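You operate a simulated robot arm through the tools that you are given. There is no shell and no other tool.

The job below is to be done with a simulated robot arm. You get a single attempt, and the scene is never put back.

JOB
Read and sort the three cheques in the black rack.
Fine: run each through the white reader beside it; its display names the slot in the grey stepped rack, passed or refused.
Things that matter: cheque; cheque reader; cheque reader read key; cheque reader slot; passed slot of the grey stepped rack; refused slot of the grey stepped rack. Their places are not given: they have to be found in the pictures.

Only the result counts: the job must be done as asked and must still hold three seconds after the hand-in. Knocking over, shifting, dropping, spilling or breaking anything else fails it.

ROBOT AND FRAMES
A 7-joint arm with a two-finger gripper, fixed in place. Base frame: the origin is at the foot of the arm, x ahead of it, y to its left, z up; the work surface is at about z = 0.78. Readings come in m, rad, newtons and seconds.
With the tool pointing down near the work surface it reaches from about 0.34 to 0.72 m from the base axis. Its first joint turns from -1.152 to 1.152 rad. Payload 2.45 kg.
The TCP is the grasp point between the finger pads, 0.026 m short of the fingertips. In the tool frame z runs along the fingers and y along their closing line. Largest opening 0.096 m; the body of the gripper starts 0.069 m behind the TCP.
Orientation is that of the tool frame in the base frame, as a unit quaternion [x, y, z, w]. With the fingers straight down and closing along the base's y, the tool's x points along the base's -x, its y along +y and its z along -z.

CONTROLS
- The arm moves only by the tool apply_moves. Its argument "increments" is a list of rows, each an object (a shift or turn left out is 0, a gripper value left out holds the last) with "claw": the gripper command, from -1 (fully open) to 1 (shut), values between in proportion; "offset": the shift along the tool's x, y, z in units of 25 mm (1.0 is 25 mm), a list of three; "dr": the turn, a rotation vector about the tool's x, y, z in units of 4 degrees (1.0 is 4 degrees), a list of three. In form: [{"claw": claw, "offset": [x, y, z], "dr": [ax, ay, az]}, ...]. A call has 1 to 20 rows; each row shifts and turns the commanded pose from where the row before left it, along the tool's axes as they then stand. A call with a number of a shift or a turn outside -1 to 1 is refused whole. Each row takes 0.2 s and may step no farther than 0.05 m and 0.15 rad from the row before; otherwise, or with a gripper value out of range, the whole call is refused. A pose out of reach is approached as far as the arm can. The call stops where the force on the tool passes 40 N (or 10 N more than at its start, if that is more) or the arm is blocked; 0.2 s more then pass. Each finger halts on what it meets, pressing with about 21 N; the grip force reading is that of the motor and also rises with nothing between the fingers. The clock runs only during rows and for 0.2 s after the last one: add rows that do not move to give the fingers time. It gives the time, the measured TCP pose, the force on the tool (base axes), the opening and the grip force at its end, in the units of the frame above (readings bear some noise), with the torque about the TCP (base axes, N m) and any sound that the robot's microphone picked up.
- Cameras (640 x 400 px; columns grow to the right, rows downward): "scene" is fixed at [0.1732, -0.403, 1.4119]; the picture's right is [0.67, -0.74, 0.00], its down [-0.49, -0.45, -0.75] and it looks along [0.55, 0.50, -0.66] (base axes); focal length 284 px, centre (320, 200). "wrist" rides on the gripper at [0.082, 0.003, -0.098] in the tool frame; the picture's right is [-0.04, 1.00, 0.00], its down [-0.73, -0.03, -0.68] and it looks along [-0.68, -0.03, 0.73] (tool axes); focal length 256 px, centre (320, 200).
- capture(camera): a new picture of that camera. No time passes.
- probe_pixels(camera, pixels): for up to 12 pixels [column, row] of the newest picture of that camera ("zoom" is the newest enlarged one), the place [x, y, z] in the base frame of the surface seen there, good to about 0.003 m. No time passes.
- enlarge(camera, box): a new picture of the part [left, top, right, bottom] of that camera's present view, enlarged. No time passes.
- finish_job(): hands the job in; it is judged then, once.

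Open the gripper and draw the arm clear of the work before you hand the job in, unless the task says otherwise.

The tools are called by a JSON object that holds its "name" and its "arguments". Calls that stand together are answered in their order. apply_moves: Moves the arm, as the interface text tells. Its arguments: {"type":"object","properties":{"increments":{"type":"array","items":{"type":"object","properties":{"claw":{"type":"number"},"offset":{"type":"array","items":{"type":"number"}},"dr":{"type":"array","items":{"type":"number"}}}}}},"required":["increments"]} The other tools are called the same way: capture (camera) takes a picture; probe_pixels (camera, pixels) gives the place of the surface under pixels of a picture; enlarge (camera, box) takes an enlarged picture of a part of a camera's view; finish_job () hands the job in.

At the start:

```text
time_s: 0.0
tool_pos: [0.39, -0.0436, 1.2143]
orientation: [0.0, 1.0, 0.0, 0.0]
contact_force: [-1.0, 0.1, 0.7]
moment: [0.03, 0.01, 0.02]
gripper_width: 0.0956
grip_force: 0.1
```

scene: 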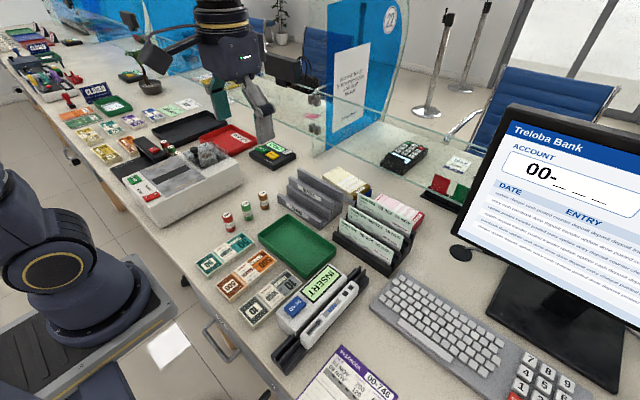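
wrist: 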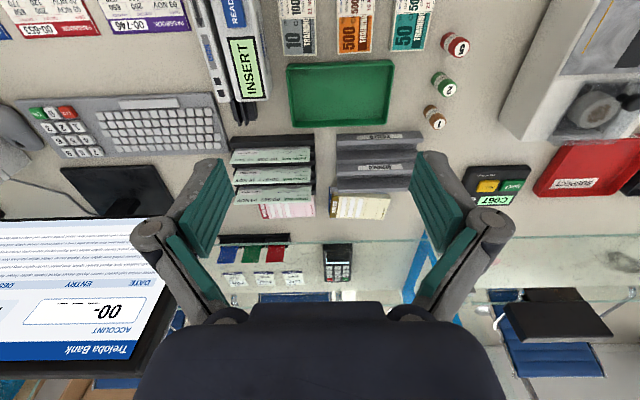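

I start by looking closer at the racks and the reader: the cheques are around scene pixels (380,225), the reader around (320,310), the grey stepped rack around (320,195).

{"name": "enlarge", "arguments": {"camera": "scene", "box": [260, 150, 440, 270]}}

{"name": "enlarge", "arguments": {"camera": "wrist", "box": [200, 100, 440, 250]}}

```text
3.33 times, centred on (350, 210) of scene
```

zoom: 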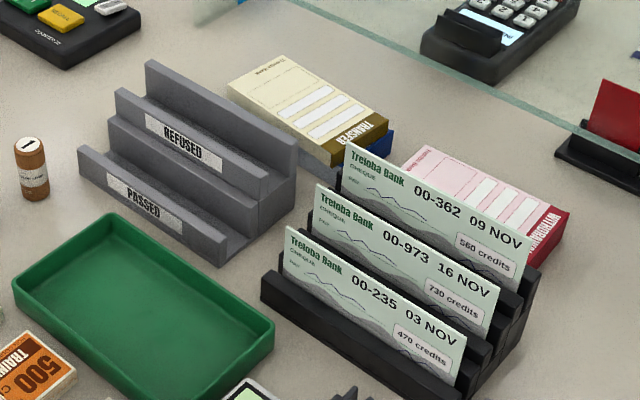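

```text
2.67 times, centred on (320, 175) of wrist
```

zoom: 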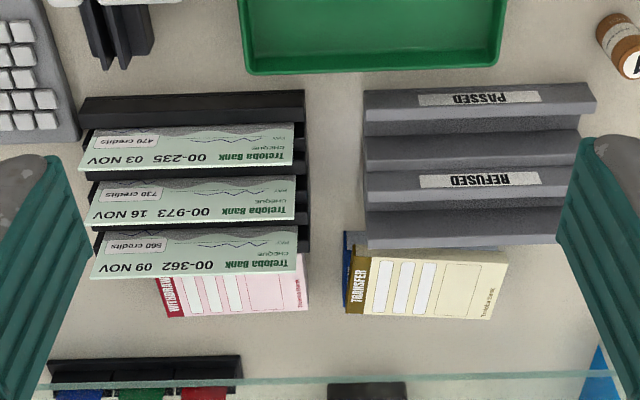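

The cheques stand in three black slots and the grey rack has PASSED in front and REFUSED behind it. Now I look at the reader closely.

{"name": "enlarge", "arguments": {"camera": "scene", "box": [250, 250, 400, 390]}}

{"name": "enlarge", "arguments": {"camera": "wrist", "box": [170, 0, 290, 140]}}

```text
2.86 times, centred on (325, 320) of scene
```

zoom: 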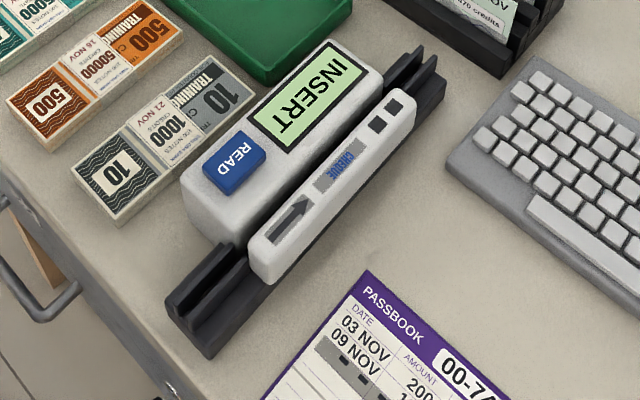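

```text
2.86 times, centred on (230, 70) of wrist
```

zoom: 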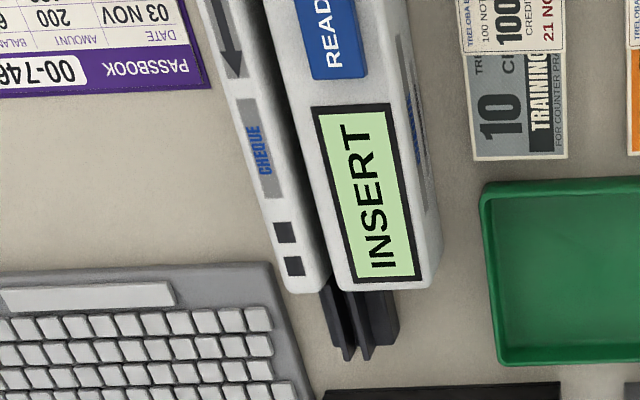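

I probe points on the reader in the newest zoom (wrist): body corners, display, key and the slot rails.

{"name": "probe_pixels", "arguments": {"camera": "zoom", "pixels": [[345, 75], [318, 110], [350, 280], [415, 280], [297, 285], [322, 280], [345, 350], [367, 352], [350, 320], [375, 320], [225, 30], [285, 260]]}}

{"name": "probe_pixels", "arguments": {"camera": "scene", "pixels": [[345, 229], [384, 247], [352, 217], [391, 233], [364, 202], [402, 215], [370, 205], [300, 175], [283, 197], [302, 170], [331, 190], [333, 304]]}}

```text
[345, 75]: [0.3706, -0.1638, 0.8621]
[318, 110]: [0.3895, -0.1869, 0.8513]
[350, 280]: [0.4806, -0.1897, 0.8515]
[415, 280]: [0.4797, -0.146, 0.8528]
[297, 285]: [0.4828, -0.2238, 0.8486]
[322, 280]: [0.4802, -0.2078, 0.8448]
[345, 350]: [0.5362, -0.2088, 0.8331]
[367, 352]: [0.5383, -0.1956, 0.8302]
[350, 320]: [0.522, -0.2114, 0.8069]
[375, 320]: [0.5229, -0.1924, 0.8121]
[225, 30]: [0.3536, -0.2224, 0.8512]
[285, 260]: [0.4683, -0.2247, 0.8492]
```

```text
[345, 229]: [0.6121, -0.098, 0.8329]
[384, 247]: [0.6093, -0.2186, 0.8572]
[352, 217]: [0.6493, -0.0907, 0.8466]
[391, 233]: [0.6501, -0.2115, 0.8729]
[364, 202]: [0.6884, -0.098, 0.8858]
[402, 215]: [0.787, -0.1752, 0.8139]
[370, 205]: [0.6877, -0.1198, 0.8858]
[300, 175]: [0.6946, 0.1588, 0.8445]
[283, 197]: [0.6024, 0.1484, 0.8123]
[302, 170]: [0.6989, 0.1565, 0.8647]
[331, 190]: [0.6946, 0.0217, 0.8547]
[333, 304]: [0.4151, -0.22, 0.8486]
```

Cheques stand at x≈0.61, 0.65 and 0.69, y≈-0.09 to -0.22. I enlarge the black rack from the scene for exact edges.

{"name": "enlarge", "arguments": {"camera": "scene", "box": [325, 180, 435, 280]}}

```text
4.00 times, centred on (380, 230) of scene
```

zoom: 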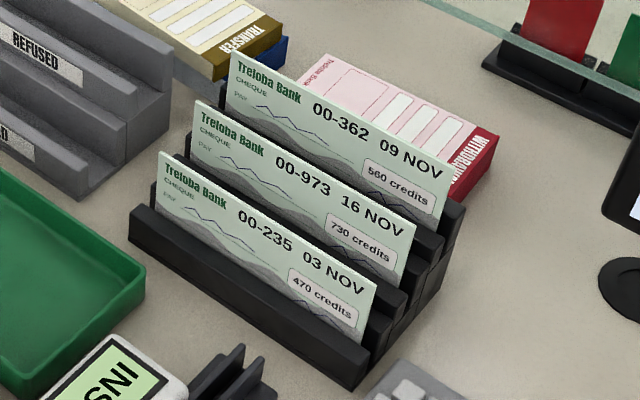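

Next I probe the cheque corners and rack ribs in this enlarged picture.

{"name": "probe_pixels", "arguments": {"camera": "zoom", "pixels": [[160, 154], [374, 288], [362, 340], [157, 200], [195, 104], [413, 226], [232, 55], [447, 173], [135, 212], [364, 356], [371, 325], [405, 295]]}}

{"name": "probe_pixels", "arguments": {"camera": "zoom", "pixels": [[361, 385], [262, 215], [305, 160], [340, 112], [436, 240], [455, 205], [250, 280], [320, 325], [384, 292], [425, 240], [150, 190], [190, 140]]}}

```text
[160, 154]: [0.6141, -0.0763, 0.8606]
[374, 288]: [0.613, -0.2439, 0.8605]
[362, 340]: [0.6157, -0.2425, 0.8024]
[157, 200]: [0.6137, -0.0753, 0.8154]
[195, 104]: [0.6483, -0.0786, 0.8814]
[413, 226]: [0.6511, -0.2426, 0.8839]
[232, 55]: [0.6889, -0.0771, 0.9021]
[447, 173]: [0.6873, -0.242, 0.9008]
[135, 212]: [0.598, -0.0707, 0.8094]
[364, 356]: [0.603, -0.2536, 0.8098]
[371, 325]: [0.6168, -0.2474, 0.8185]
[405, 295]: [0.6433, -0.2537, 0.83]
```

```text
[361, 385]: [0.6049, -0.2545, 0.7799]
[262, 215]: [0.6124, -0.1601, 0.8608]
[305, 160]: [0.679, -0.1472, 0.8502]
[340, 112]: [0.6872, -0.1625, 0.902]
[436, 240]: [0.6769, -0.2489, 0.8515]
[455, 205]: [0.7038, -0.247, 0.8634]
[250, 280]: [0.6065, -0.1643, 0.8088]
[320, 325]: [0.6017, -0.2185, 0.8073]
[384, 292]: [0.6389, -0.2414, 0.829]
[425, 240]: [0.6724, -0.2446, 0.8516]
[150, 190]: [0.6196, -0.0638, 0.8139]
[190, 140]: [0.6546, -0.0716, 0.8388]
```

Cheques span y -0.076..-0.243 (about 0.167 wide), tops z 0.861/0.883/0.902. I now take the reader in the scene zoom to find its slot and ends.

{"name": "enlarge", "arguments": {"camera": "scene", "box": [265, 255, 375, 380]}}

```text
3.20 times, centred on (320, 318) of scene
```

zoom: 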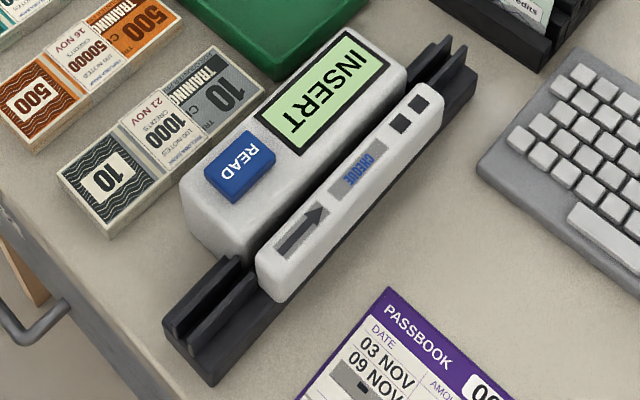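

I probe the near and far rails, the key and the body edges here.

{"name": "probe_pixels", "arguments": {"camera": "zoom", "pixels": [[168, 320], [176, 328], [184, 340], [237, 262], [250, 275], [212, 380], [240, 165], [258, 300], [262, 265], [186, 195], [245, 250], [340, 190]]}}

{"name": "probe_pixels", "arguments": {"camera": "zoom", "pixels": [[447, 38], [464, 48], [420, 78], [436, 78], [473, 80], [400, 68], [440, 90], [400, 85], [330, 165], [270, 148], [212, 170], [235, 195]]}}

```text
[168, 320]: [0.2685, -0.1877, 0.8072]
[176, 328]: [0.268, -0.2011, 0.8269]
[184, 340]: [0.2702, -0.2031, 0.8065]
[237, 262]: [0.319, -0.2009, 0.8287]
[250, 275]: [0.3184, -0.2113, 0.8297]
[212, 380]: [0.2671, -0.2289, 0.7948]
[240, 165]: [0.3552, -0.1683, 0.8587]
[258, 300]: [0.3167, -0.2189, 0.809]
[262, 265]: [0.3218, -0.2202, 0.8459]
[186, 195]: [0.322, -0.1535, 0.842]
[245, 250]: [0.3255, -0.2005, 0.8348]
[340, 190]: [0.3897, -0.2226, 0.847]
```

```text
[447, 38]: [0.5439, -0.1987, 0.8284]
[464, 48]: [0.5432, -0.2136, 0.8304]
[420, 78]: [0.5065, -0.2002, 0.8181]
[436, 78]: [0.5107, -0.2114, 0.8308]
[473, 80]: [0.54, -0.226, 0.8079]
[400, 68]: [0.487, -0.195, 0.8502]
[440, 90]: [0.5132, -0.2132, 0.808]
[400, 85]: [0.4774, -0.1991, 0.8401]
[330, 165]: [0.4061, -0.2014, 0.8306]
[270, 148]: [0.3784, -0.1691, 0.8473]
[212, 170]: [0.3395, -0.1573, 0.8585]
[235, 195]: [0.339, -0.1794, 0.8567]
```

Reader base runs x 0.267–0.543 along x with rails at y≈-0.200 and -0.2115 (slot between); READ key centre ≈(0.358,-0.168,0.858). I move the gripper above the reader line for a closer wrist view of the slot.

{"name": "apply_moves", "arguments": {"increments": [{"offset": [0, -1, 0], "claw": -1}, {"offset": [0, -1, 0.5]}, {"offset": [0, -1, 1]}, {"offset": [0, -1, 1]}, {"offset": [0, -1, 1]}, {"offset": [0, -1, 1]}, {"offset": [0, -0.5, 1]}, {"offset": [0, 0, 0]}, {"offset": [0, 0, 0]}]}}

{"name": "capture", "arguments": {"camera": "wrist"}}

```text
time_s: 2.0
tool_pos: [0.3916, -0.2065, 1.0767]
orientation: [-0.001, 1.0, 0.0, 0.0]
contact_force: [0.7, -0.1, 0.0]
moment: [0.0, 0.01, -0.01]
gripper_width: 0.0962
grip_force: 0.0
```

```text
taken
```

wrist: 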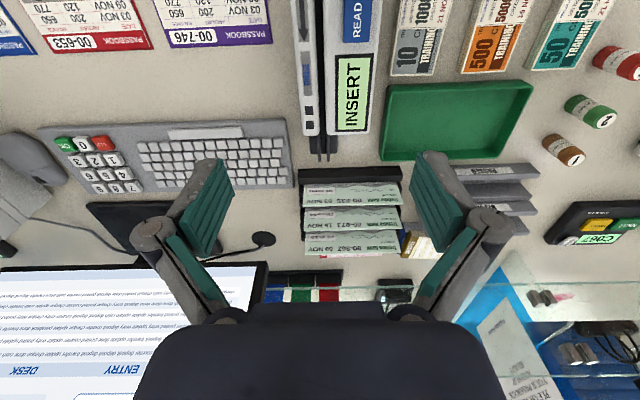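

The slot now runs down near column 320 in the wrist view (rows 0–160). I enlarge it.

{"name": "enlarge", "arguments": {"camera": "wrist", "box": [270, 80, 370, 170]}}

```text
4.44 times, centred on (320, 125) of wrist
```

zoom: 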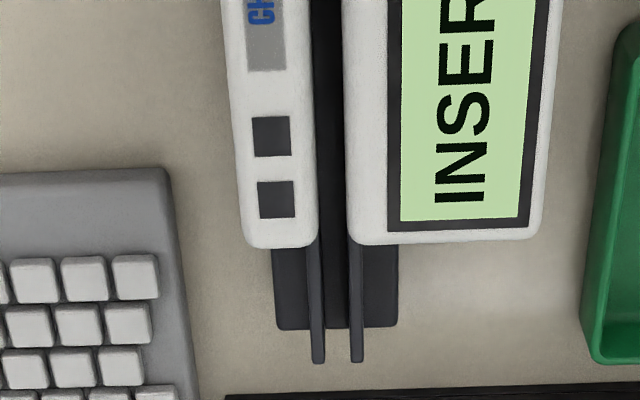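

{"name": "probe_pixels", "arguments": {"camera": "zoom", "pixels": [[318, 345], [355, 345], [336, 310], [337, 270], [311, 270], [358, 270], [314, 200], [347, 200], [330, 200], [330, 100], [312, 60], [343, 60]]}}

{"name": "probe_pixels", "arguments": {"camera": "zoom", "pixels": [[324, 250], [350, 250], [326, 320], [348, 320], [312, 362], [363, 362], [278, 320], [395, 320], [245, 240], [540, 230], [320, 150], [340, 150]]}}

```text
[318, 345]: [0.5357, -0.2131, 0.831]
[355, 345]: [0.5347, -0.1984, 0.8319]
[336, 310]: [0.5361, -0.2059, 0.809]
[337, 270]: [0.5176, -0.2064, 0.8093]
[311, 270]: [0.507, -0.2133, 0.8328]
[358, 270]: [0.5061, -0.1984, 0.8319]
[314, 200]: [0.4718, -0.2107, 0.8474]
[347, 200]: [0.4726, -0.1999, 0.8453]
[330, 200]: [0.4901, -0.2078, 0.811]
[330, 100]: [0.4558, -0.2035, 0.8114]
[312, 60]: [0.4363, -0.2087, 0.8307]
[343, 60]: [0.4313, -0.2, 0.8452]
```

```text
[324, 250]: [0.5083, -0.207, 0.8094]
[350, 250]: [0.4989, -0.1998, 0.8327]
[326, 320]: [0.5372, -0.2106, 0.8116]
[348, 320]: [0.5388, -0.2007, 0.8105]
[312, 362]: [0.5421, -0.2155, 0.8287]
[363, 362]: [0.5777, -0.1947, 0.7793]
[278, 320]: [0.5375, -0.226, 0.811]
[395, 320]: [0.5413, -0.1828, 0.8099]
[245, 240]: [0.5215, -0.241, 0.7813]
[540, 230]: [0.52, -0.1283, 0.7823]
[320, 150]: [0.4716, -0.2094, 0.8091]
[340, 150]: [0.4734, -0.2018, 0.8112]
```

Slot floor z≈0.810, slot y≈-0.2107..-0.2005 (centre ≈-0.2055), body tops ≈0.85. Next I view the grey rack from above, moving left (+y) and a bit forward.

{"name": "apply_moves", "arguments": {"increments": [{"offset": [0, 1, 0]}, {"offset": [0, 1, 0]}, {"offset": [0, 1, 0]}, {"offset": [0, 1, 0]}, {"offset": [-0.5, 1, 0]}, {"offset": [-0.5, 1, 0]}, {"offset": [-1, 1, 0]}, {"offset": [-1, 1, 0]}, {"offset": [0, 1, 0]}, {"offset": [0, 1, 0]}, {"offset": [0, 1, 0]}, {"offset": [0, 1, 0]}, {"offset": [0, 0, 0]}, {"offset": [0, 0, 0]}]}}

{"name": "enlarge", "arguments": {"camera": "wrist", "box": [200, 80, 440, 230]}}

```text
time_s: 5.0
tool_pos: [0.4653, 0.0935, 1.0773]
orientation: [0.0, 1.0, 0.0, 0.0]
contact_force: [0.0, -0.3, 0.8]
moment: [0.0, -0.02, 0.01]
gripper_width: 0.0959
grip_force: 0.0
```

```text
2.67 times, centred on (320, 155) of wrist
```

zoom: 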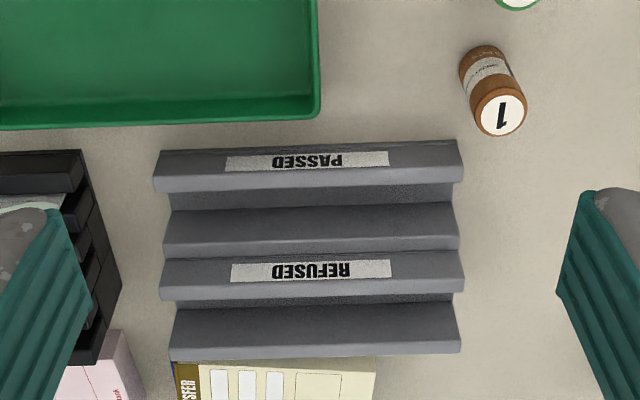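

I probe the profile of the grey rack at its mid-line and its ends.

{"name": "probe_pixels", "arguments": {"camera": "zoom", "pixels": [[310, 152], [310, 172], [310, 184], [310, 197], [310, 208], [310, 225], [310, 243], [310, 258], [310, 280], [310, 293], [310, 303], [310, 330]]}}

{"name": "probe_pixels", "arguments": {"camera": "zoom", "pixels": [[310, 350], [158, 182], [460, 175], [172, 200], [455, 195], [163, 292], [462, 284], [175, 350], [458, 343], [175, 307], [455, 300], [310, 355]]}}

```text
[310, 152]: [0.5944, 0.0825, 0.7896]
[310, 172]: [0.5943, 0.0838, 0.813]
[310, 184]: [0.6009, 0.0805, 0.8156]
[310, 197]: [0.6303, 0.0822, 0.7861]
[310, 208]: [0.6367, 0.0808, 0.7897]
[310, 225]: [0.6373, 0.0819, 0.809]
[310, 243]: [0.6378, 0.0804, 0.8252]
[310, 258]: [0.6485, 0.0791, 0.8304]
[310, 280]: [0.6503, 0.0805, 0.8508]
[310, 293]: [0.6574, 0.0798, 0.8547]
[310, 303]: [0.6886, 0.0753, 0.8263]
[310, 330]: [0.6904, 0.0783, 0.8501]
```

```text
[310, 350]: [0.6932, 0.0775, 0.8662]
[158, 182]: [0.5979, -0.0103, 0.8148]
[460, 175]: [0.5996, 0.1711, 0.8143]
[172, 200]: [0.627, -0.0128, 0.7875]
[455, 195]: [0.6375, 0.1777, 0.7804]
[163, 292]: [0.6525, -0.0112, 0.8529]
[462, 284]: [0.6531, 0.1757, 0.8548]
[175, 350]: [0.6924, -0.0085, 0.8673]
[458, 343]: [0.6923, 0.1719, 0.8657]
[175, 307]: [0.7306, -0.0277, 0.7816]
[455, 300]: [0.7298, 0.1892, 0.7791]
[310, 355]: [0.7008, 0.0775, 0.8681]
```

Grey rack profile: PASSED slot x≈0.605–0.637 (floor 0.786, rear wall top 0.83), REFUSED slot x≈0.661–0.690 (floor 0.826, rear wall 0.867), y -0.011..0.175 (centre 0.082). Now I shift toward the reader and yaw the tool 90° (needed for grasping) so the wrist camera can also see the reader's side labels.

{"name": "apply_moves", "arguments": {"increments": [{"offset": [0.65, -0.885, 0.97]}, {"offset": [0.65, -0.885, 0.97]}, {"offset": [0.65, -0.885, 0.97]}, {"offset": [0.65, -0.885, 0.97]}, {"dr": [0, 0, 1]}, {"dr": [0, 0, 1]}, {"dr": [0, 0, 1]}, {"dr": [0, 0, 1]}, {"dr": [0, 0, 1]}, {"dr": [0, 0, 1]}, {"dr": [0, 0, 1]}, {"dr": [0, 0, 1]}, {"dr": [0, 0, 1]}, {"dr": [0, 0, 1]}, {"dr": [0, 0, 1]}, {"dr": [0, 0, 1]}, {"dr": [0, 0, 1]}, {"dr": [0, 0, 1]}, {"dr": [0, 0, 1]}, {"dr": [0, 0, 1]}]}}

{"name": "apply_moves", "arguments": {"increments": [{"dr": [0, 0, 1]}, {"dr": [0, 0, 1]}, {"dr": [0, 0, 1]}, {"dr": [0, 0, 1]}, {"dr": [0, 0, 1]}, {"dr": [0, 0, 1]}, {"dr": [0, 0, 0.5]}, {}, {}]}}

{"name": "capture", "arguments": {"camera": "wrist"}}

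```text
time_s: 9.2
tool_pos: [0.4012, 0.0052, 0.9804]
orientation: [0.531, 0.848, 0.001, -0.001]
contact_force: [0.8, 0.7, -0.1]
moment: [-0.02, 0.0, 0.0]
gripper_width: 0.096
grip_force: 0.1
```

```text
time_s: 11.2
tool_pos: [0.3995, 0.0061, 0.9805]
orientation: [0.707, 0.708, 0.001, 0.0]
contact_force: [-1.0, 0.3, -0.6]
moment: [-0.04, -0.04, 0.02]
gripper_width: 0.0958
grip_force: 0.1
```

```text
taken
```

wrist: 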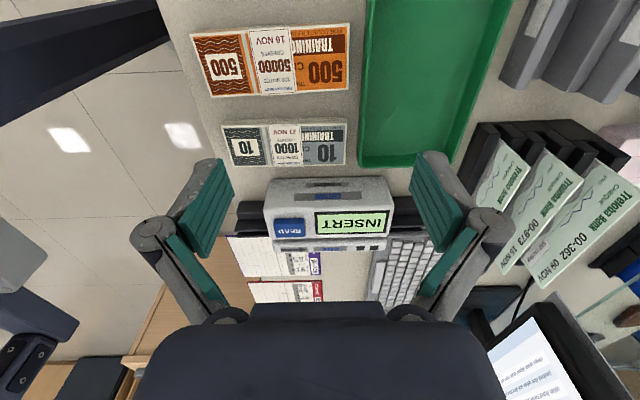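

The view now faces the reader from its +y side (pixels 265–395, 180–240). I enlarge it.

{"name": "enlarge", "arguments": {"camera": "wrist", "box": [255, 170, 405, 260]}}

{"name": "enlarge", "arguments": {"camera": "wrist", "box": [440, 110, 640, 290]}}

```text
4.27 times, centred on (330, 215) of wrist
```

zoom: 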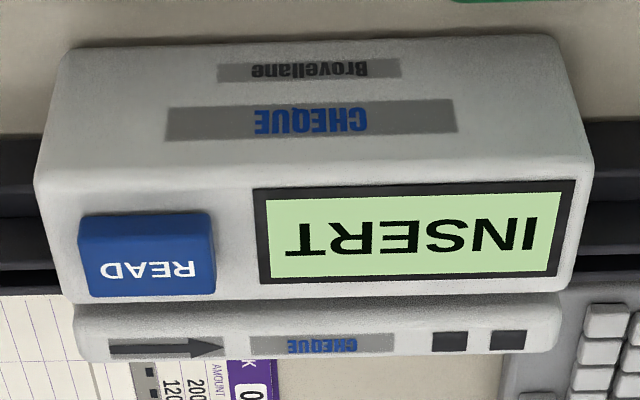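

```text
2.22 times, centred on (540, 200) of wrist
```

zoom: 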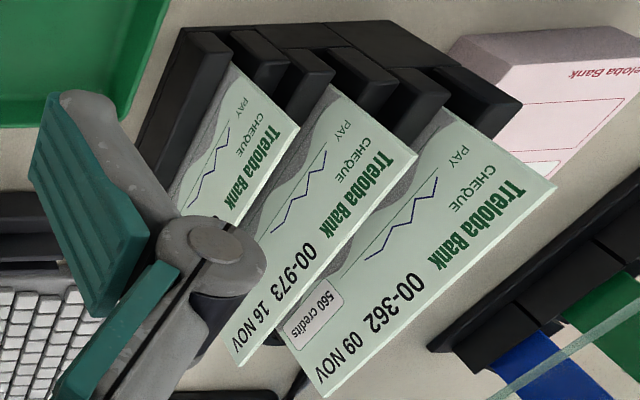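

The reader has only CHEQUE and an arrow toward +x; the display says INSERT. Before reaching far forward I check where the glass partition is, with a fresh scene picture.

{"name": "capture", "arguments": {"camera": "scene"}}

{"name": "probe_pixels", "arguments": {"camera": "scene", "pixels": [[420, 171], [380, 160], [450, 180], [319, 120], [400, 130], [440, 120], [352, 186], [398, 200], [425, 190], [310, 128], [460, 178], [430, 175]]}}

```text
taken
```

scene: 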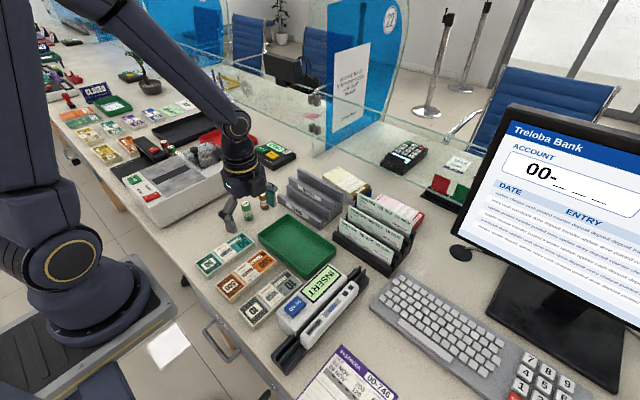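

```text
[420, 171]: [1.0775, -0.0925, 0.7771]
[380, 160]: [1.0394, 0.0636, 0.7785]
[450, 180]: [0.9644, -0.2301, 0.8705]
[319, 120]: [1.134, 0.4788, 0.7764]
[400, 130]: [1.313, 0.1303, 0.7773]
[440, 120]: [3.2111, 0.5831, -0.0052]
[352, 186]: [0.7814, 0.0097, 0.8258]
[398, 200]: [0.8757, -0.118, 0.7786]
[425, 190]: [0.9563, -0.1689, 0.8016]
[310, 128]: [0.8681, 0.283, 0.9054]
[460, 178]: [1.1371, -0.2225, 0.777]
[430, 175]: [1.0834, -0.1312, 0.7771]
```

Glass is beyond x≈0.87, so the reach is clear. I move above the rear cheque (x≈0.688, y≈-0.16), with the fingers part-closed to about 36 mm.

{"name": "apply_moves", "arguments": {"increments": [{"offset": [-0.553, 0.962, -0.065], "claw": 0.25}, {"offset": [-0.553, 0.962, -0.065]}, {"offset": [-0.553, 0.962, -0.065]}, {"offset": [-0.553, 0.962, -0.065]}, {"offset": [-0.553, 0.962, -0.065]}, {"offset": [-0.553, 0.962, -0.065]}, {"offset": [-0.553, 0.962, -0.065]}, {"offset": [-0.553, 0.962, -0.065]}, {"offset": [-0.553, 0.962, -0.065]}, {"offset": [-0.553, 0.962, -0.065]}, {"offset": [-0.553, 0.962, -0.065]}, {"offset": [-0.553, 0.962, -0.065]}, {}, {}]}}

{"name": "capture", "arguments": {"camera": "wrist"}}

{"name": "capture", "arguments": {"camera": "scene"}}

```text
time_s: 14.2
tool_pos: [0.6908, -0.16, 1.0006]
orientation: [0.707, 0.707, 0.001, 0.0]
contact_force: [-0.4, 0.6, 0.1]
moment: [0.01, -0.05, -0.02]
gripper_width: 0.036
grip_force: 0.0
```

```text
taken
```

wrist: 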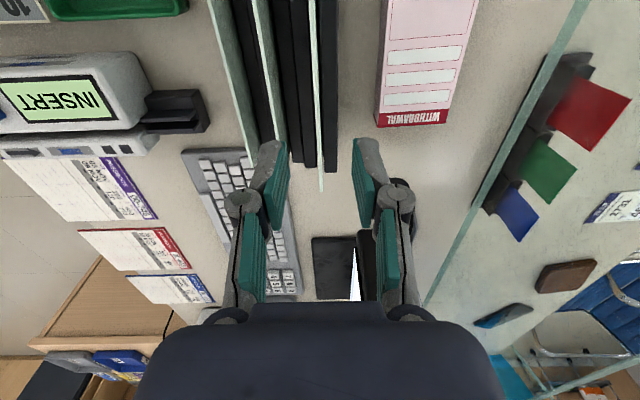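

```text
taken
```

scene: 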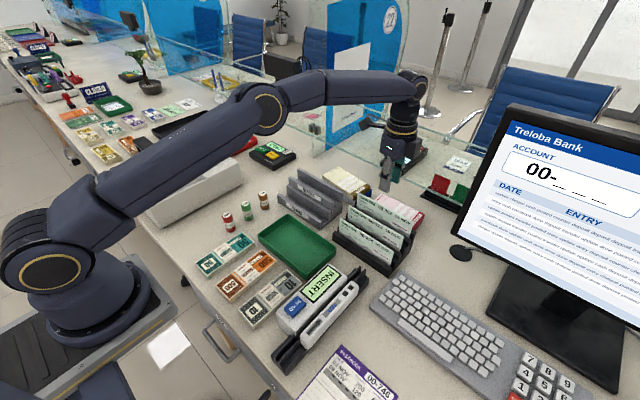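

The rear cheque shows edge-on at column ~320 between the fingers (inner faces ~285 and ~360). I enlarge to probe its exact x.

{"name": "enlarge", "arguments": {"camera": "wrist", "box": [200, 0, 400, 200]}}

```text
2.00 times, centred on (300, 100) of wrist
```

zoom: 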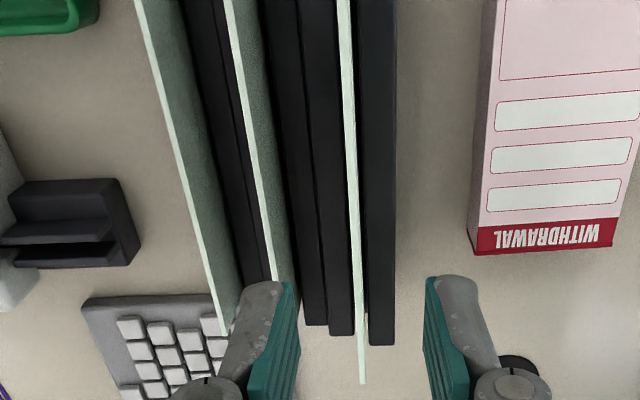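

{"name": "probe_pixels", "arguments": {"camera": "zoom", "pixels": [[350, 100], [355, 200], [360, 300], [362, 378], [345, 10], [248, 100], [264, 200], [187, 200], [378, 200], [325, 200], [300, 200], [383, 330]]}}

```text
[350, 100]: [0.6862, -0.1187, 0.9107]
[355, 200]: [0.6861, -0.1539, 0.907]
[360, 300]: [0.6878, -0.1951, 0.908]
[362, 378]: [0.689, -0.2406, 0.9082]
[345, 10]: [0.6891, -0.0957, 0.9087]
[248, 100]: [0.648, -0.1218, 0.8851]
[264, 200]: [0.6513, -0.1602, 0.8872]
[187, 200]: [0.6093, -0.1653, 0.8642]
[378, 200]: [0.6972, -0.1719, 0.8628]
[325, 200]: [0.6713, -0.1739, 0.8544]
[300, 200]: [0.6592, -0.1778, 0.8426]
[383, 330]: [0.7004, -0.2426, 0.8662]
```

The rear cheque is at x≈0.6875 with its top at ≈0.906. I shift 3 mm back and descend so the fingertips reach about 20 mm below its top edge.

{"name": "apply_moves", "arguments": {"increments": [{"offset": [0, -0.12, 0.7]}, {"offset": [0, 0, 0.7]}, {"offset": [0, 0, 0.7]}, {"offset": [0, 0, 0.7]}, {"offset": [0, 0, 0.7]}, {}, {}]}}

{"name": "capture", "arguments": {"camera": "wrist"}}

{"name": "enlarge", "arguments": {"camera": "scene", "box": [325, 150, 455, 260]}}

```text
time_s: 15.8
tool_pos: [0.6879, -0.1606, 0.9137]
orientation: [0.707, 0.707, -0.001, 0.0]
contact_force: [0.5, 0.2, -0.4]
moment: [-0.03, 0.03, -0.03]
gripper_width: 0.036
grip_force: 0.1
```

```text
taken
```

wrist: 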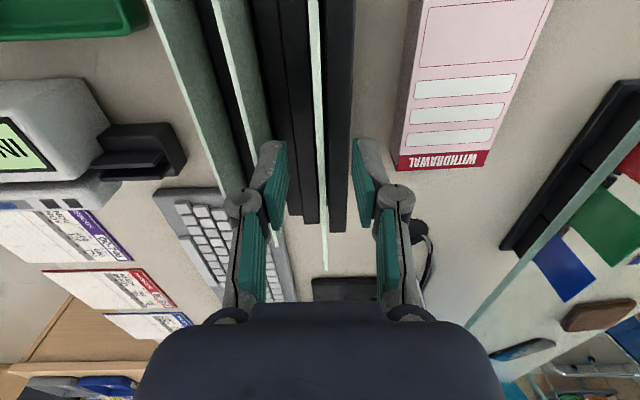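

```text
3.64 times, centred on (390, 205) of scene
```

zoom: 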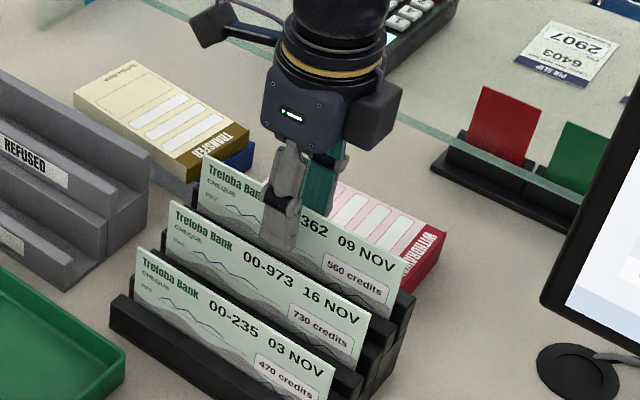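

The fingers straddle the rear cheque with room before cheque 2. I close and give the fingers time.

{"name": "apply_moves", "arguments": {"increments": [{"claw": 1}, {}, {}, {}, {}]}}

{"name": "capture", "arguments": {"camera": "wrist"}}

```text
time_s: 17.0
tool_pos: [0.6884, -0.1599, 0.9123]
orientation: [0.707, 0.707, 0.001, 0.0]
contact_force: [0.0, 0.1, -1.3]
moment: [-0.01, 0.04, 0.0]
gripper_width: 0.0062
grip_force: 21.7
```

```text
taken
```

wrist: 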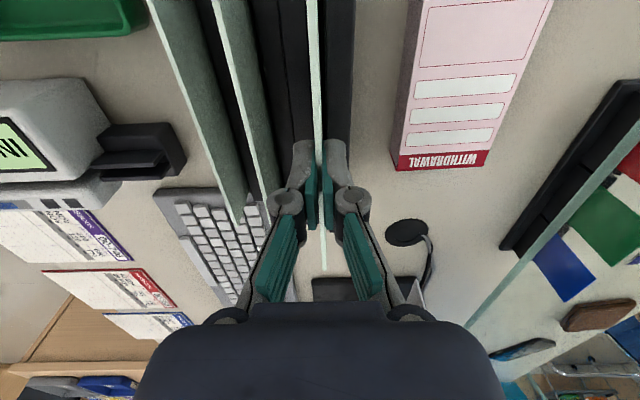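

Gripped (6 mm between pads, 21.7 N). I lift straight up by 100 mm and look.

{"name": "apply_moves", "arguments": {"increments": [{"offset": [0, 0, -0.4]}, {"offset": [0, 0, -0.6]}, {"offset": [0, 0, -0.8]}, {"offset": [0, 0, -0.8]}, {"offset": [0, 0, -0.8]}, {"offset": [0, 0, -0.8]}, {}]}}

{"name": "enlarge", "arguments": {"camera": "scene", "box": [325, 120, 455, 260]}}

{"name": "capture", "arguments": {"camera": "wrist"}}

```text
time_s: 18.6
tool_pos: [0.6882, -0.1602, 1.017]
orientation: [0.707, 0.707, 0.0, 0.001]
contact_force: [0.0, 0.7, -0.4]
moment: [-0.02, -0.01, 0.05]
gripper_width: 0.0061
grip_force: 21.3
```

```text
2.86 times, centred on (390, 190) of scene
```

zoom: 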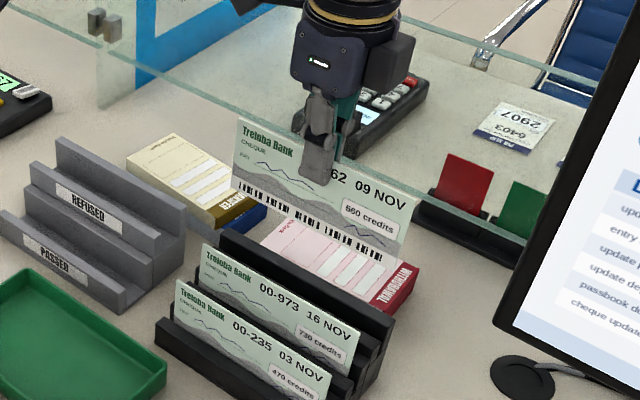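

```text
taken
```

wrist: 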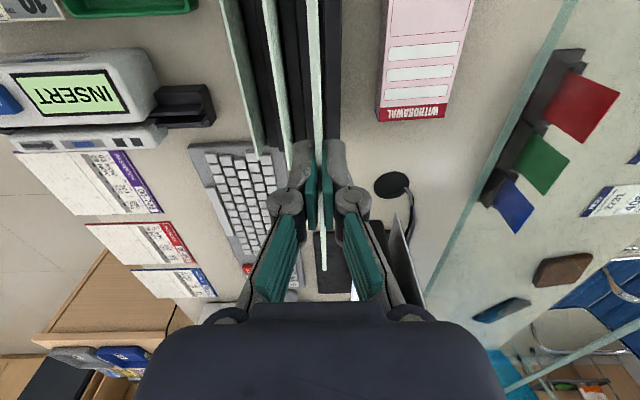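

The cheque is up, with a barcode-like line along its bottom face. I probe its corners to get its height.

{"name": "probe_pixels", "arguments": {"camera": "zoom", "pixels": [[240, 124], [235, 180], [234, 184], [413, 198], [406, 246], [404, 256], [320, 222], [250, 150], [245, 200], [255, 238], [300, 262], [390, 318]]}}

```text
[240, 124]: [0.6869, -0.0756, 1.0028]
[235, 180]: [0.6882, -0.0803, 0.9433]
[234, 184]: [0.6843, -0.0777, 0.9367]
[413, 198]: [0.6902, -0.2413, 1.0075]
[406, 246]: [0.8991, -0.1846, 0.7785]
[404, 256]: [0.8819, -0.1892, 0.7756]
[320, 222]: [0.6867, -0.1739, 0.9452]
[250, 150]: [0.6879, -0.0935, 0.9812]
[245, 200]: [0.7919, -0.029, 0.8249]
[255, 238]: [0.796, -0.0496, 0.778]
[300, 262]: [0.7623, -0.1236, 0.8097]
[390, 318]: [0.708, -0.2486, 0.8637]
```

Cheque height ≈0.075 m (top ≈6 mm below TCP, bottom ≈81 mm below). I carry it back over the reader at this height, then yaw it parallel to the slot.

{"name": "apply_moves", "arguments": {"increments": [{"offset": [0, -0.4, 0]}, {"offset": [-0.1, -0.8, 0]}, {"offset": [-0.1, -0.943, 0]}, {"offset": [-0.152, -0.943, 0]}, {"offset": [-0.152, -0.943, 0]}, {"offset": [-0.152, -0.943, 0]}, {"offset": [-0.152, -0.943, 0]}, {"offset": [-0.152, -0.943, 0]}, {"offset": [-0.152, -0.943, 0]}, {"offset": [-0.152, -0.943, 0]}, {"offset": [-0.152, -0.943, 0]}, {"offset": [-0.152, -0.943, 0]}, {"offset": [-0.152, -0.7, 0]}, {}]}}

{"name": "apply_moves", "arguments": {"increments": [{"dr": [0, 0, -0.5]}, {"dr": [0, 0, -1]}, {"dr": [0, 0, -1]}, {"dr": [0, 0, -1]}, {"dr": [0, 0, -1]}, {"dr": [0, 0, -1]}, {"dr": [0, 0, -1]}, {"dr": [0, 0, -1]}, {"dr": [0, 0, -1]}, {"dr": [0, 0, -1]}, {"dr": [0, 0, -1]}, {"dr": [0, 0, -1]}, {"dr": [0, 0, -1]}, {"dr": [0, 0, -1]}, {"dr": [0, 0, -1]}, {"dr": [0, 0, -1]}, {"dr": [0, 0, -1]}, {"dr": [0, 0, -1]}, {"dr": [0, 0, -1]}, {"dr": [0, 0, -1]}]}}

{"name": "apply_moves", "arguments": {"increments": [{"dr": [0, 0, -1]}, {"dr": [0, 0, -1]}, {"dr": [0, 0, -1]}, {}, {}]}}

{"name": "capture", "arguments": {"camera": "wrist"}}

{"name": "capture", "arguments": {"camera": "scene"}}

```text
time_s: 21.6
tool_pos: [0.4026, -0.2031, 1.0174]
orientation: [0.707, 0.707, 0.0, 0.0]
contact_force: [0.0, 0.7, 0.0]
moment: [0.01, 0.0, -0.02]
gripper_width: 0.0059
grip_force: 21.2
```

```text
time_s: 25.8
tool_pos: [0.4035, -0.2032, 1.0166]
orientation: [0.103, 0.995, 0.0, 0.0]
contact_force: [-0.2, 0.3, -0.9]
moment: [0.02, -0.02, 0.02]
gripper_width: 0.0059
grip_force: 20.3
```

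```text
time_s: 27.0
tool_pos: [0.404, -0.203, 1.0176]
orientation: [0.0, 1.0, 0.0, 0.0]
contact_force: [0.2, 0.5, 0.3]
moment: [0.01, 0.01, 0.05]
gripper_width: 0.0061
grip_force: 21.2
```

```text
taken
```

wrist: 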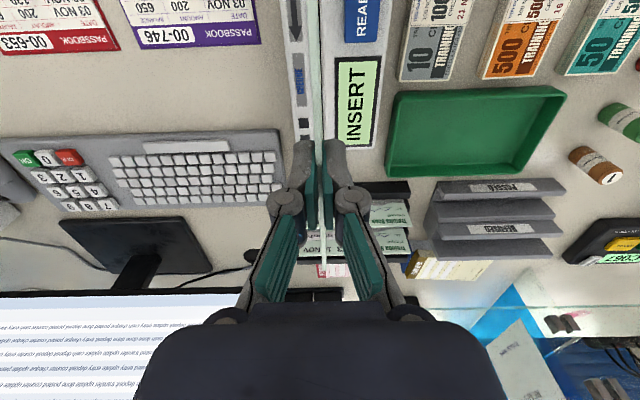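

```text
taken
```

scene: 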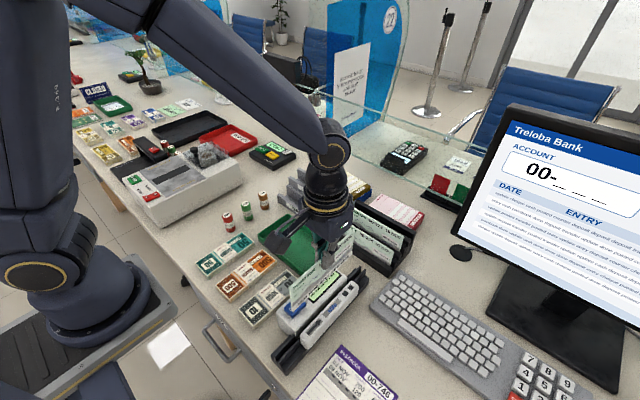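

The cheque now hangs parallel over the slot. I enlarge the wrist view to compare the cheque's y with the slot edges.

{"name": "enlarge", "arguments": {"camera": "wrist", "box": [270, 0, 370, 150]}}

{"name": "enlarge", "arguments": {"camera": "scene", "box": [260, 230, 380, 380]}}

```text
2.67 times, centred on (320, 75) of wrist
```

zoom: 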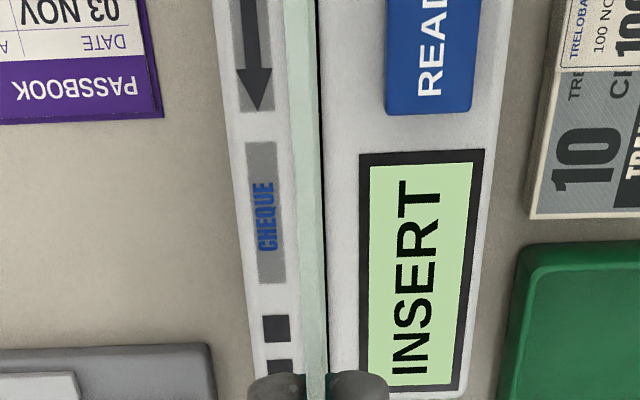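

```text
2.67 times, centred on (320, 305) of scene
```

zoom: 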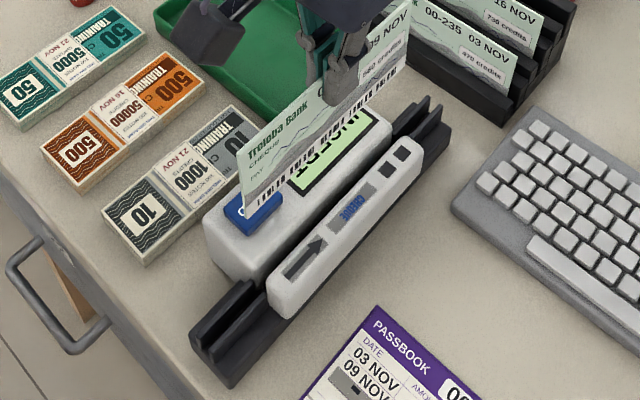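

The cheque is upright with its face toward -y. I shift 2.7 mm in -y and descend until its bottom is about 12 mm above the body tops, then check alignment.

{"name": "apply_moves", "arguments": {"increments": [{"offset": [0, -0.11, 0.5]}, {"offset": [0, 0, 0.8]}, {"offset": [0, 0, 0.8]}, {"offset": [0, 0, 0.8]}, {}, {}]}}

{"name": "enlarge", "arguments": {"camera": "wrist", "box": [270, 0, 370, 150]}}

{"name": "enlarge", "arguments": {"camera": "scene", "box": [260, 230, 380, 380]}}

```text
time_s: 28.4
tool_pos: [0.4037, -0.2041, 0.9448]
orientation: [0.0, 1.0, 0.0, 0.0]
contact_force: [0.4, 1.3, -0.5]
moment: [0.02, -0.02, -0.01]
gripper_width: 0.0061
grip_force: 20.8
```

```text
2.67 times, centred on (320, 75) of wrist
```

zoom: 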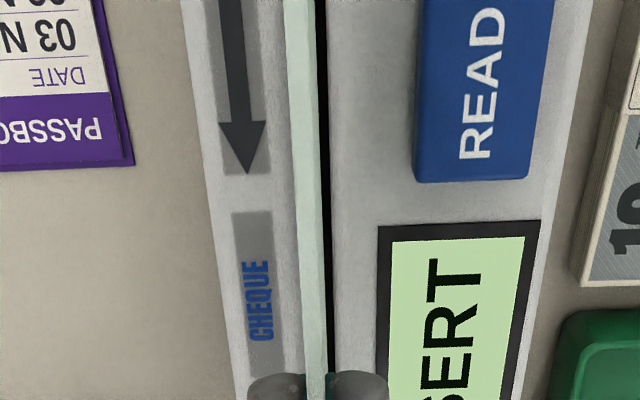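

```text
2.67 times, centred on (320, 305) of scene
```

zoom: 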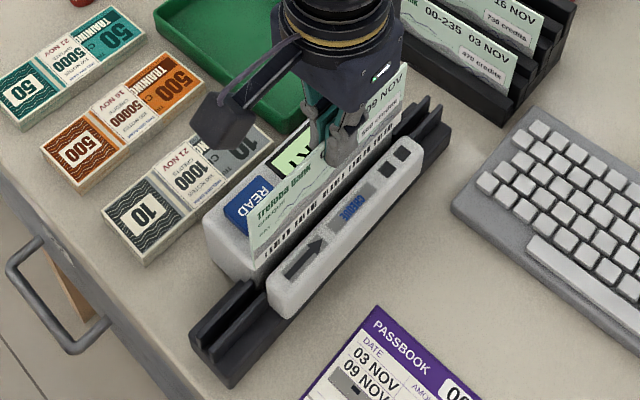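

I probe the visible slot edge, the body edges and the cheque's top edge for lateral alignment.

{"name": "enlarge", "arguments": {"camera": "wrist", "box": [290, 0, 350, 60]}}

{"name": "probe_pixels", "arguments": {"camera": "zoom", "pixels": [[320, 100]]}}

```text
6.67 times, centred on (320, 30) of wrist
```

zoom: 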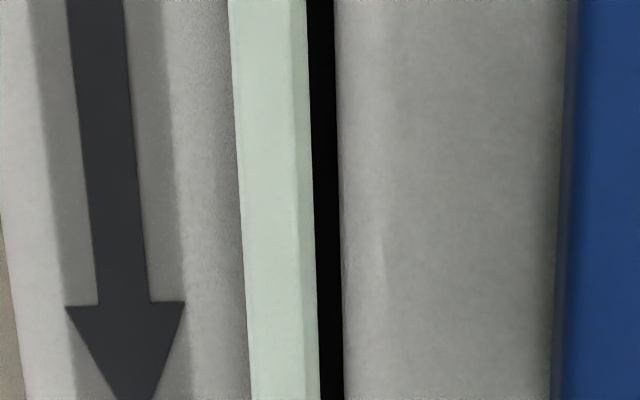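

```text
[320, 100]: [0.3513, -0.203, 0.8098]
```

{"name": "probe_pixels", "arguments": {"camera": "zoom", "pixels": [[235, 100], [260, 100], [290, 100], [300, 100], [310, 100], [330, 100], [342, 100], [350, 100], [245, 300], [225, 100], [215, 200], [380, 200]]}}

```text
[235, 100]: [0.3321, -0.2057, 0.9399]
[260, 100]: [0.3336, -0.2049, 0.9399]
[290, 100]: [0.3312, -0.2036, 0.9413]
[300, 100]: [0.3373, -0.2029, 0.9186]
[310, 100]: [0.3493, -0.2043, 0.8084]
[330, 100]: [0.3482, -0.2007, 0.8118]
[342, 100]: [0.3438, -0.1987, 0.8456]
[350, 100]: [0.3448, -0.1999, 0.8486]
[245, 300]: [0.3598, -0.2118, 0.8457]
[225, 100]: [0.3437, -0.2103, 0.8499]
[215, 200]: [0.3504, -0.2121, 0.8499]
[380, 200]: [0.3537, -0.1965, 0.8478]
```

The cheque (y≈-0.2047) is centred over the slot (≈-0.2105..-0.1995). I lower it into the slot, stopping a few mm above the floor.

{"name": "apply_moves", "arguments": {"increments": [{"offset": [0, -0.02, 0.4]}, {"offset": [0, 0, 0.4]}, {"offset": [0, 0, 0.4]}, {"offset": [0, 0, 0.4]}, {"offset": [0, 0, 0.3]}, {}]}}

{"name": "enlarge", "arguments": {"camera": "wrist", "box": [270, 0, 370, 150]}}

{"name": "enlarge", "arguments": {"camera": "scene", "box": [260, 230, 380, 380]}}

```text
time_s: 29.8
tool_pos: [0.4034, -0.2068, 0.8968]
orientation: [-0.001, 1.0, 0.001, 0.0]
contact_force: [-0.8, -0.1, -0.6]
moment: [0.04, -0.01, -0.01]
gripper_width: 0.0059
grip_force: 21.0
```

```text
2.67 times, centred on (320, 75) of wrist
```

zoom: 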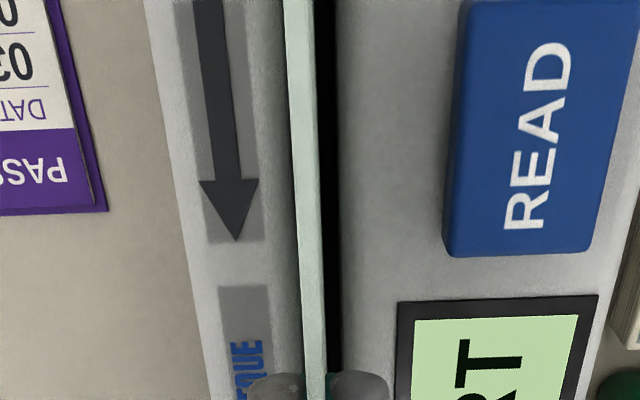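

```text
2.67 times, centred on (320, 305) of scene
```

zoom: 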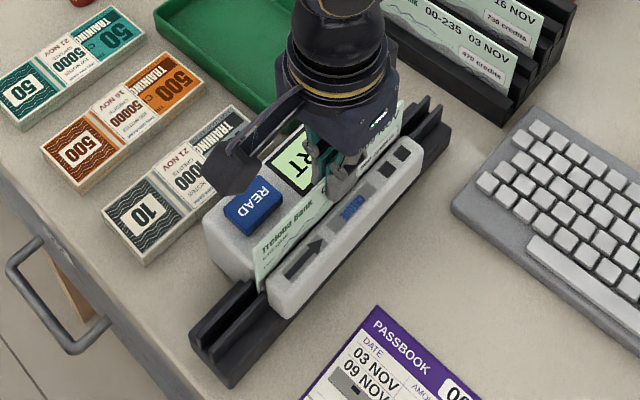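

The cheque has entered the slot. I lower it millimetre by millimetre and watch the force for the floor contact.

{"name": "apply_moves", "arguments": {"increments": [{"offset": [0, 0, 0.04]}, {"offset": [0, 0, 0.04]}, {"offset": [0, 0, 0.04]}, {"offset": [0, 0, 0.04]}, {}]}}

```text
time_s: 31.0
tool_pos: [0.4025, -0.207, 0.8932]
orientation: [0.0, 1.0, 0.0, 0.0]
contact_force: [0.2, -0.3, -0.1]
moment: [-0.02, 0.04, -0.02]
gripper_width: 0.006
grip_force: 21.3
```

{"name": "apply_moves", "arguments": {"increments": [{"offset": [0, 0, 0.04]}, {"offset": [0, 0, 0.04]}, {"offset": [0, 0, 0.04]}, {}]}}

{"name": "enlarge", "arguments": {"camera": "scene", "box": [260, 230, 380, 380]}}

```text
time_s: 32.0
tool_pos: [0.4032, -0.2071, 0.8895]
orientation: [-0.001, 1.0, -0.001, 0.001]
contact_force: [-1.4, 0.4, 24.0]
moment: [-0.02, -0.04, -0.01]
gripper_width: 0.0059
grip_force: 20.9
```

```text
2.67 times, centred on (320, 305) of scene
```

zoom: 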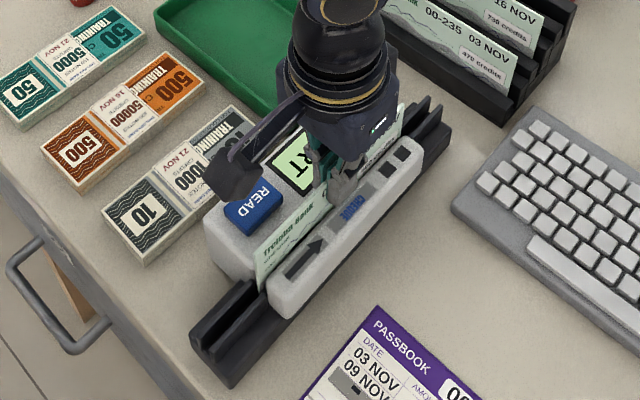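

The floor is met at TCP z≈0.89 (24 N). I ease up 0.8 mm, open to ~30 mm to release the cheque in the slot, and rise clear.

{"name": "apply_moves", "arguments": {"increments": [{"offset": [0, 0, -0.03]}, {"claw": 0.4}, {}, {}, {"offset": [0, 0, -0.4]}, {"offset": [0, 0, -0.8]}, {"offset": [0, 0, -0.8]}, {"offset": [0, 0, -0.8]}, {}]}}

{"name": "capture", "arguments": {"camera": "wrist"}}

{"name": "enlarge", "arguments": {"camera": "scene", "box": [260, 230, 380, 380]}}

```text
time_s: 34.0
tool_pos: [0.4015, -0.2071, 0.959]
orientation: [0.0, 1.0, 0.0, 0.0]
contact_force: [-0.1, 0.6, 0.9]
moment: [0.01, -0.03, 0.0]
gripper_width: 0.0289
grip_force: 0.2
```

```text
taken
```

wrist: 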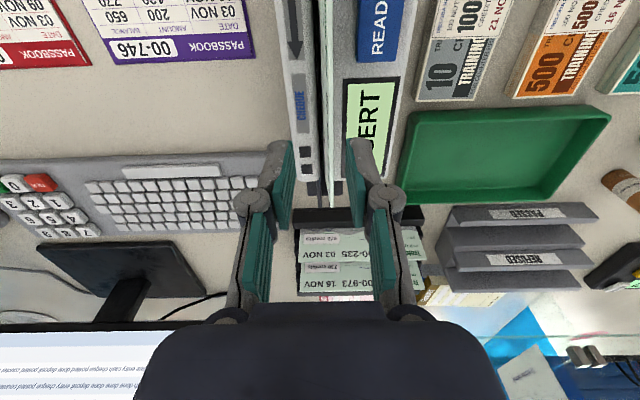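

```text
2.67 times, centred on (320, 305) of scene
```

zoom: 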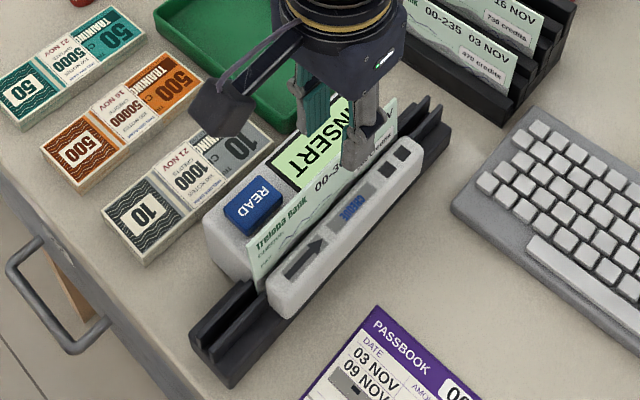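

The cheque stands on its own in the slot; the display still says INSERT. I close the fingers and move above the READ key (≈0.358, -0.166) to press it.

{"name": "apply_moves", "arguments": {"increments": [{"offset": [0, 0, -0.4]}, {"offset": [0.87, 0.84, 0]}, {"offset": [0.87, 0.84, 0]}, {"claw": 1}, {}, {}, {"offset": [0, 0, 0.8]}, {"offset": [0, 0, 0.8]}, {}]}}

{"name": "capture", "arguments": {"camera": "wrist"}}

{"name": "enlarge", "arguments": {"camera": "scene", "box": [240, 220, 380, 380]}}

```text
time_s: 36.0
tool_pos: [0.3584, -0.1643, 0.9302]
orientation: [0.0, 1.0, 0.0, 0.0]
contact_force: [-0.2, 0.5, -0.2]
moment: [0.03, 0.04, -0.01]
gripper_width: 0.0002
grip_force: 21.0
```

```text
taken
```

wrist: 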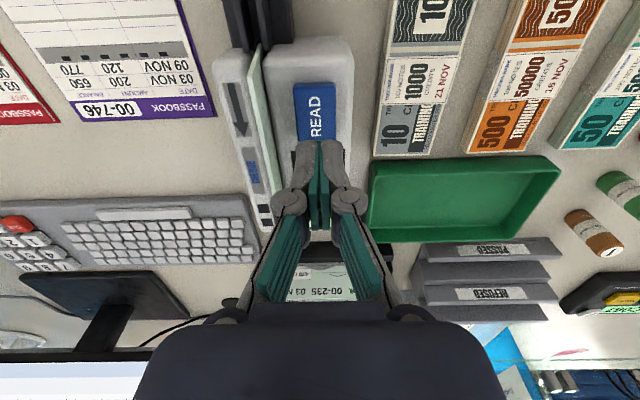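

```text
2.50 times, centred on (310, 300) of scene
```

zoom: 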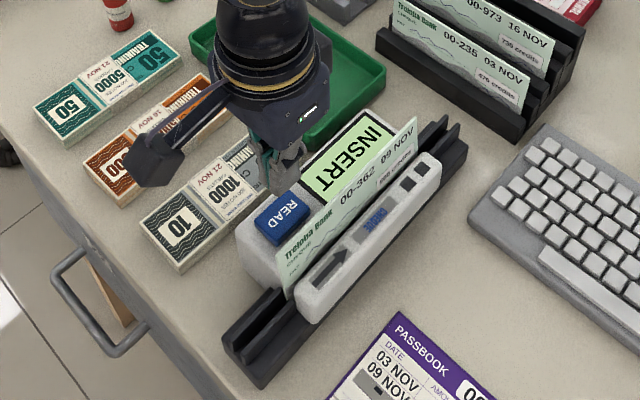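

Let me verify the key's extents from this closer picture before pressing.

{"name": "probe_pixels", "arguments": {"camera": "wrist", "pixels": [[298, 87], [334, 87], [300, 136], [316, 100], [315, 120], [330, 136], [316, 85], [265, 120], [258, 60]]}}

```text
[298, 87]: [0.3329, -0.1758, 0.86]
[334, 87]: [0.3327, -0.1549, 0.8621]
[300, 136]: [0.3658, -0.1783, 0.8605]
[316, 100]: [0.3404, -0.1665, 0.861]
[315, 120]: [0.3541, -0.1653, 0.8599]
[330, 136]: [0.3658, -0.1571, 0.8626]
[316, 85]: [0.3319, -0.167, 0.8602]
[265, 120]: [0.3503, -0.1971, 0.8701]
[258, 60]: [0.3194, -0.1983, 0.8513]
```

Key: x 0.332–0.372, y -0.178..-0.155, top 0.861. I shift 5 mm back to its centre, descend, and press in 1 mm steps.

{"name": "apply_moves", "arguments": {"increments": [{"offset": [0.2, -0.05, 0.5]}, {"offset": [0, 0, 0.6]}, {"offset": [0, 0, 0.5]}, {"offset": [0, 0, 0.06]}, {"offset": [0, 0, 0.06]}, {"offset": [0, 0, 0.06]}]}}

```text
time_s: 37.4
tool_pos: [0.355, -0.1663, 0.8869]
orientation: [0.0, 1.0, 0.0, 0.001]
contact_force: [-0.6, 0.9, 0.6]
moment: [-0.03, 0.02, -0.02]
gripper_width: 0.0059
grip_force: 28.7
```

The opening reads 5.9 mm unexpectedly; I look before pressing further.

{"name": "capture", "arguments": {"camera": "wrist"}}

{"name": "enlarge", "arguments": {"camera": "scene", "box": [240, 220, 380, 380]}}

```text
taken
```

wrist: 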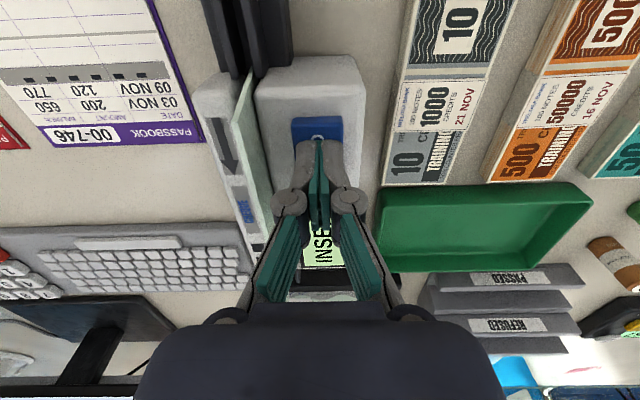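

```text
2.50 times, centred on (310, 300) of scene
```

zoom: 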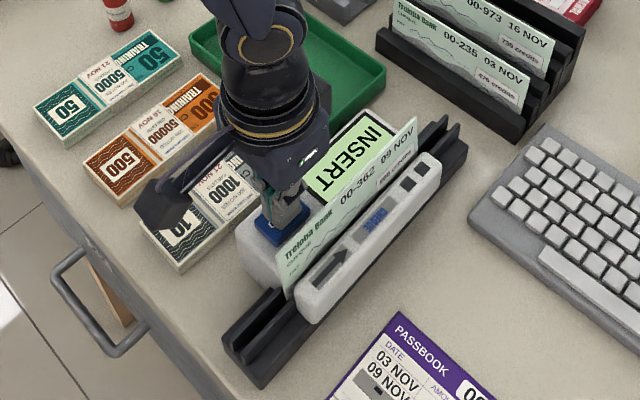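

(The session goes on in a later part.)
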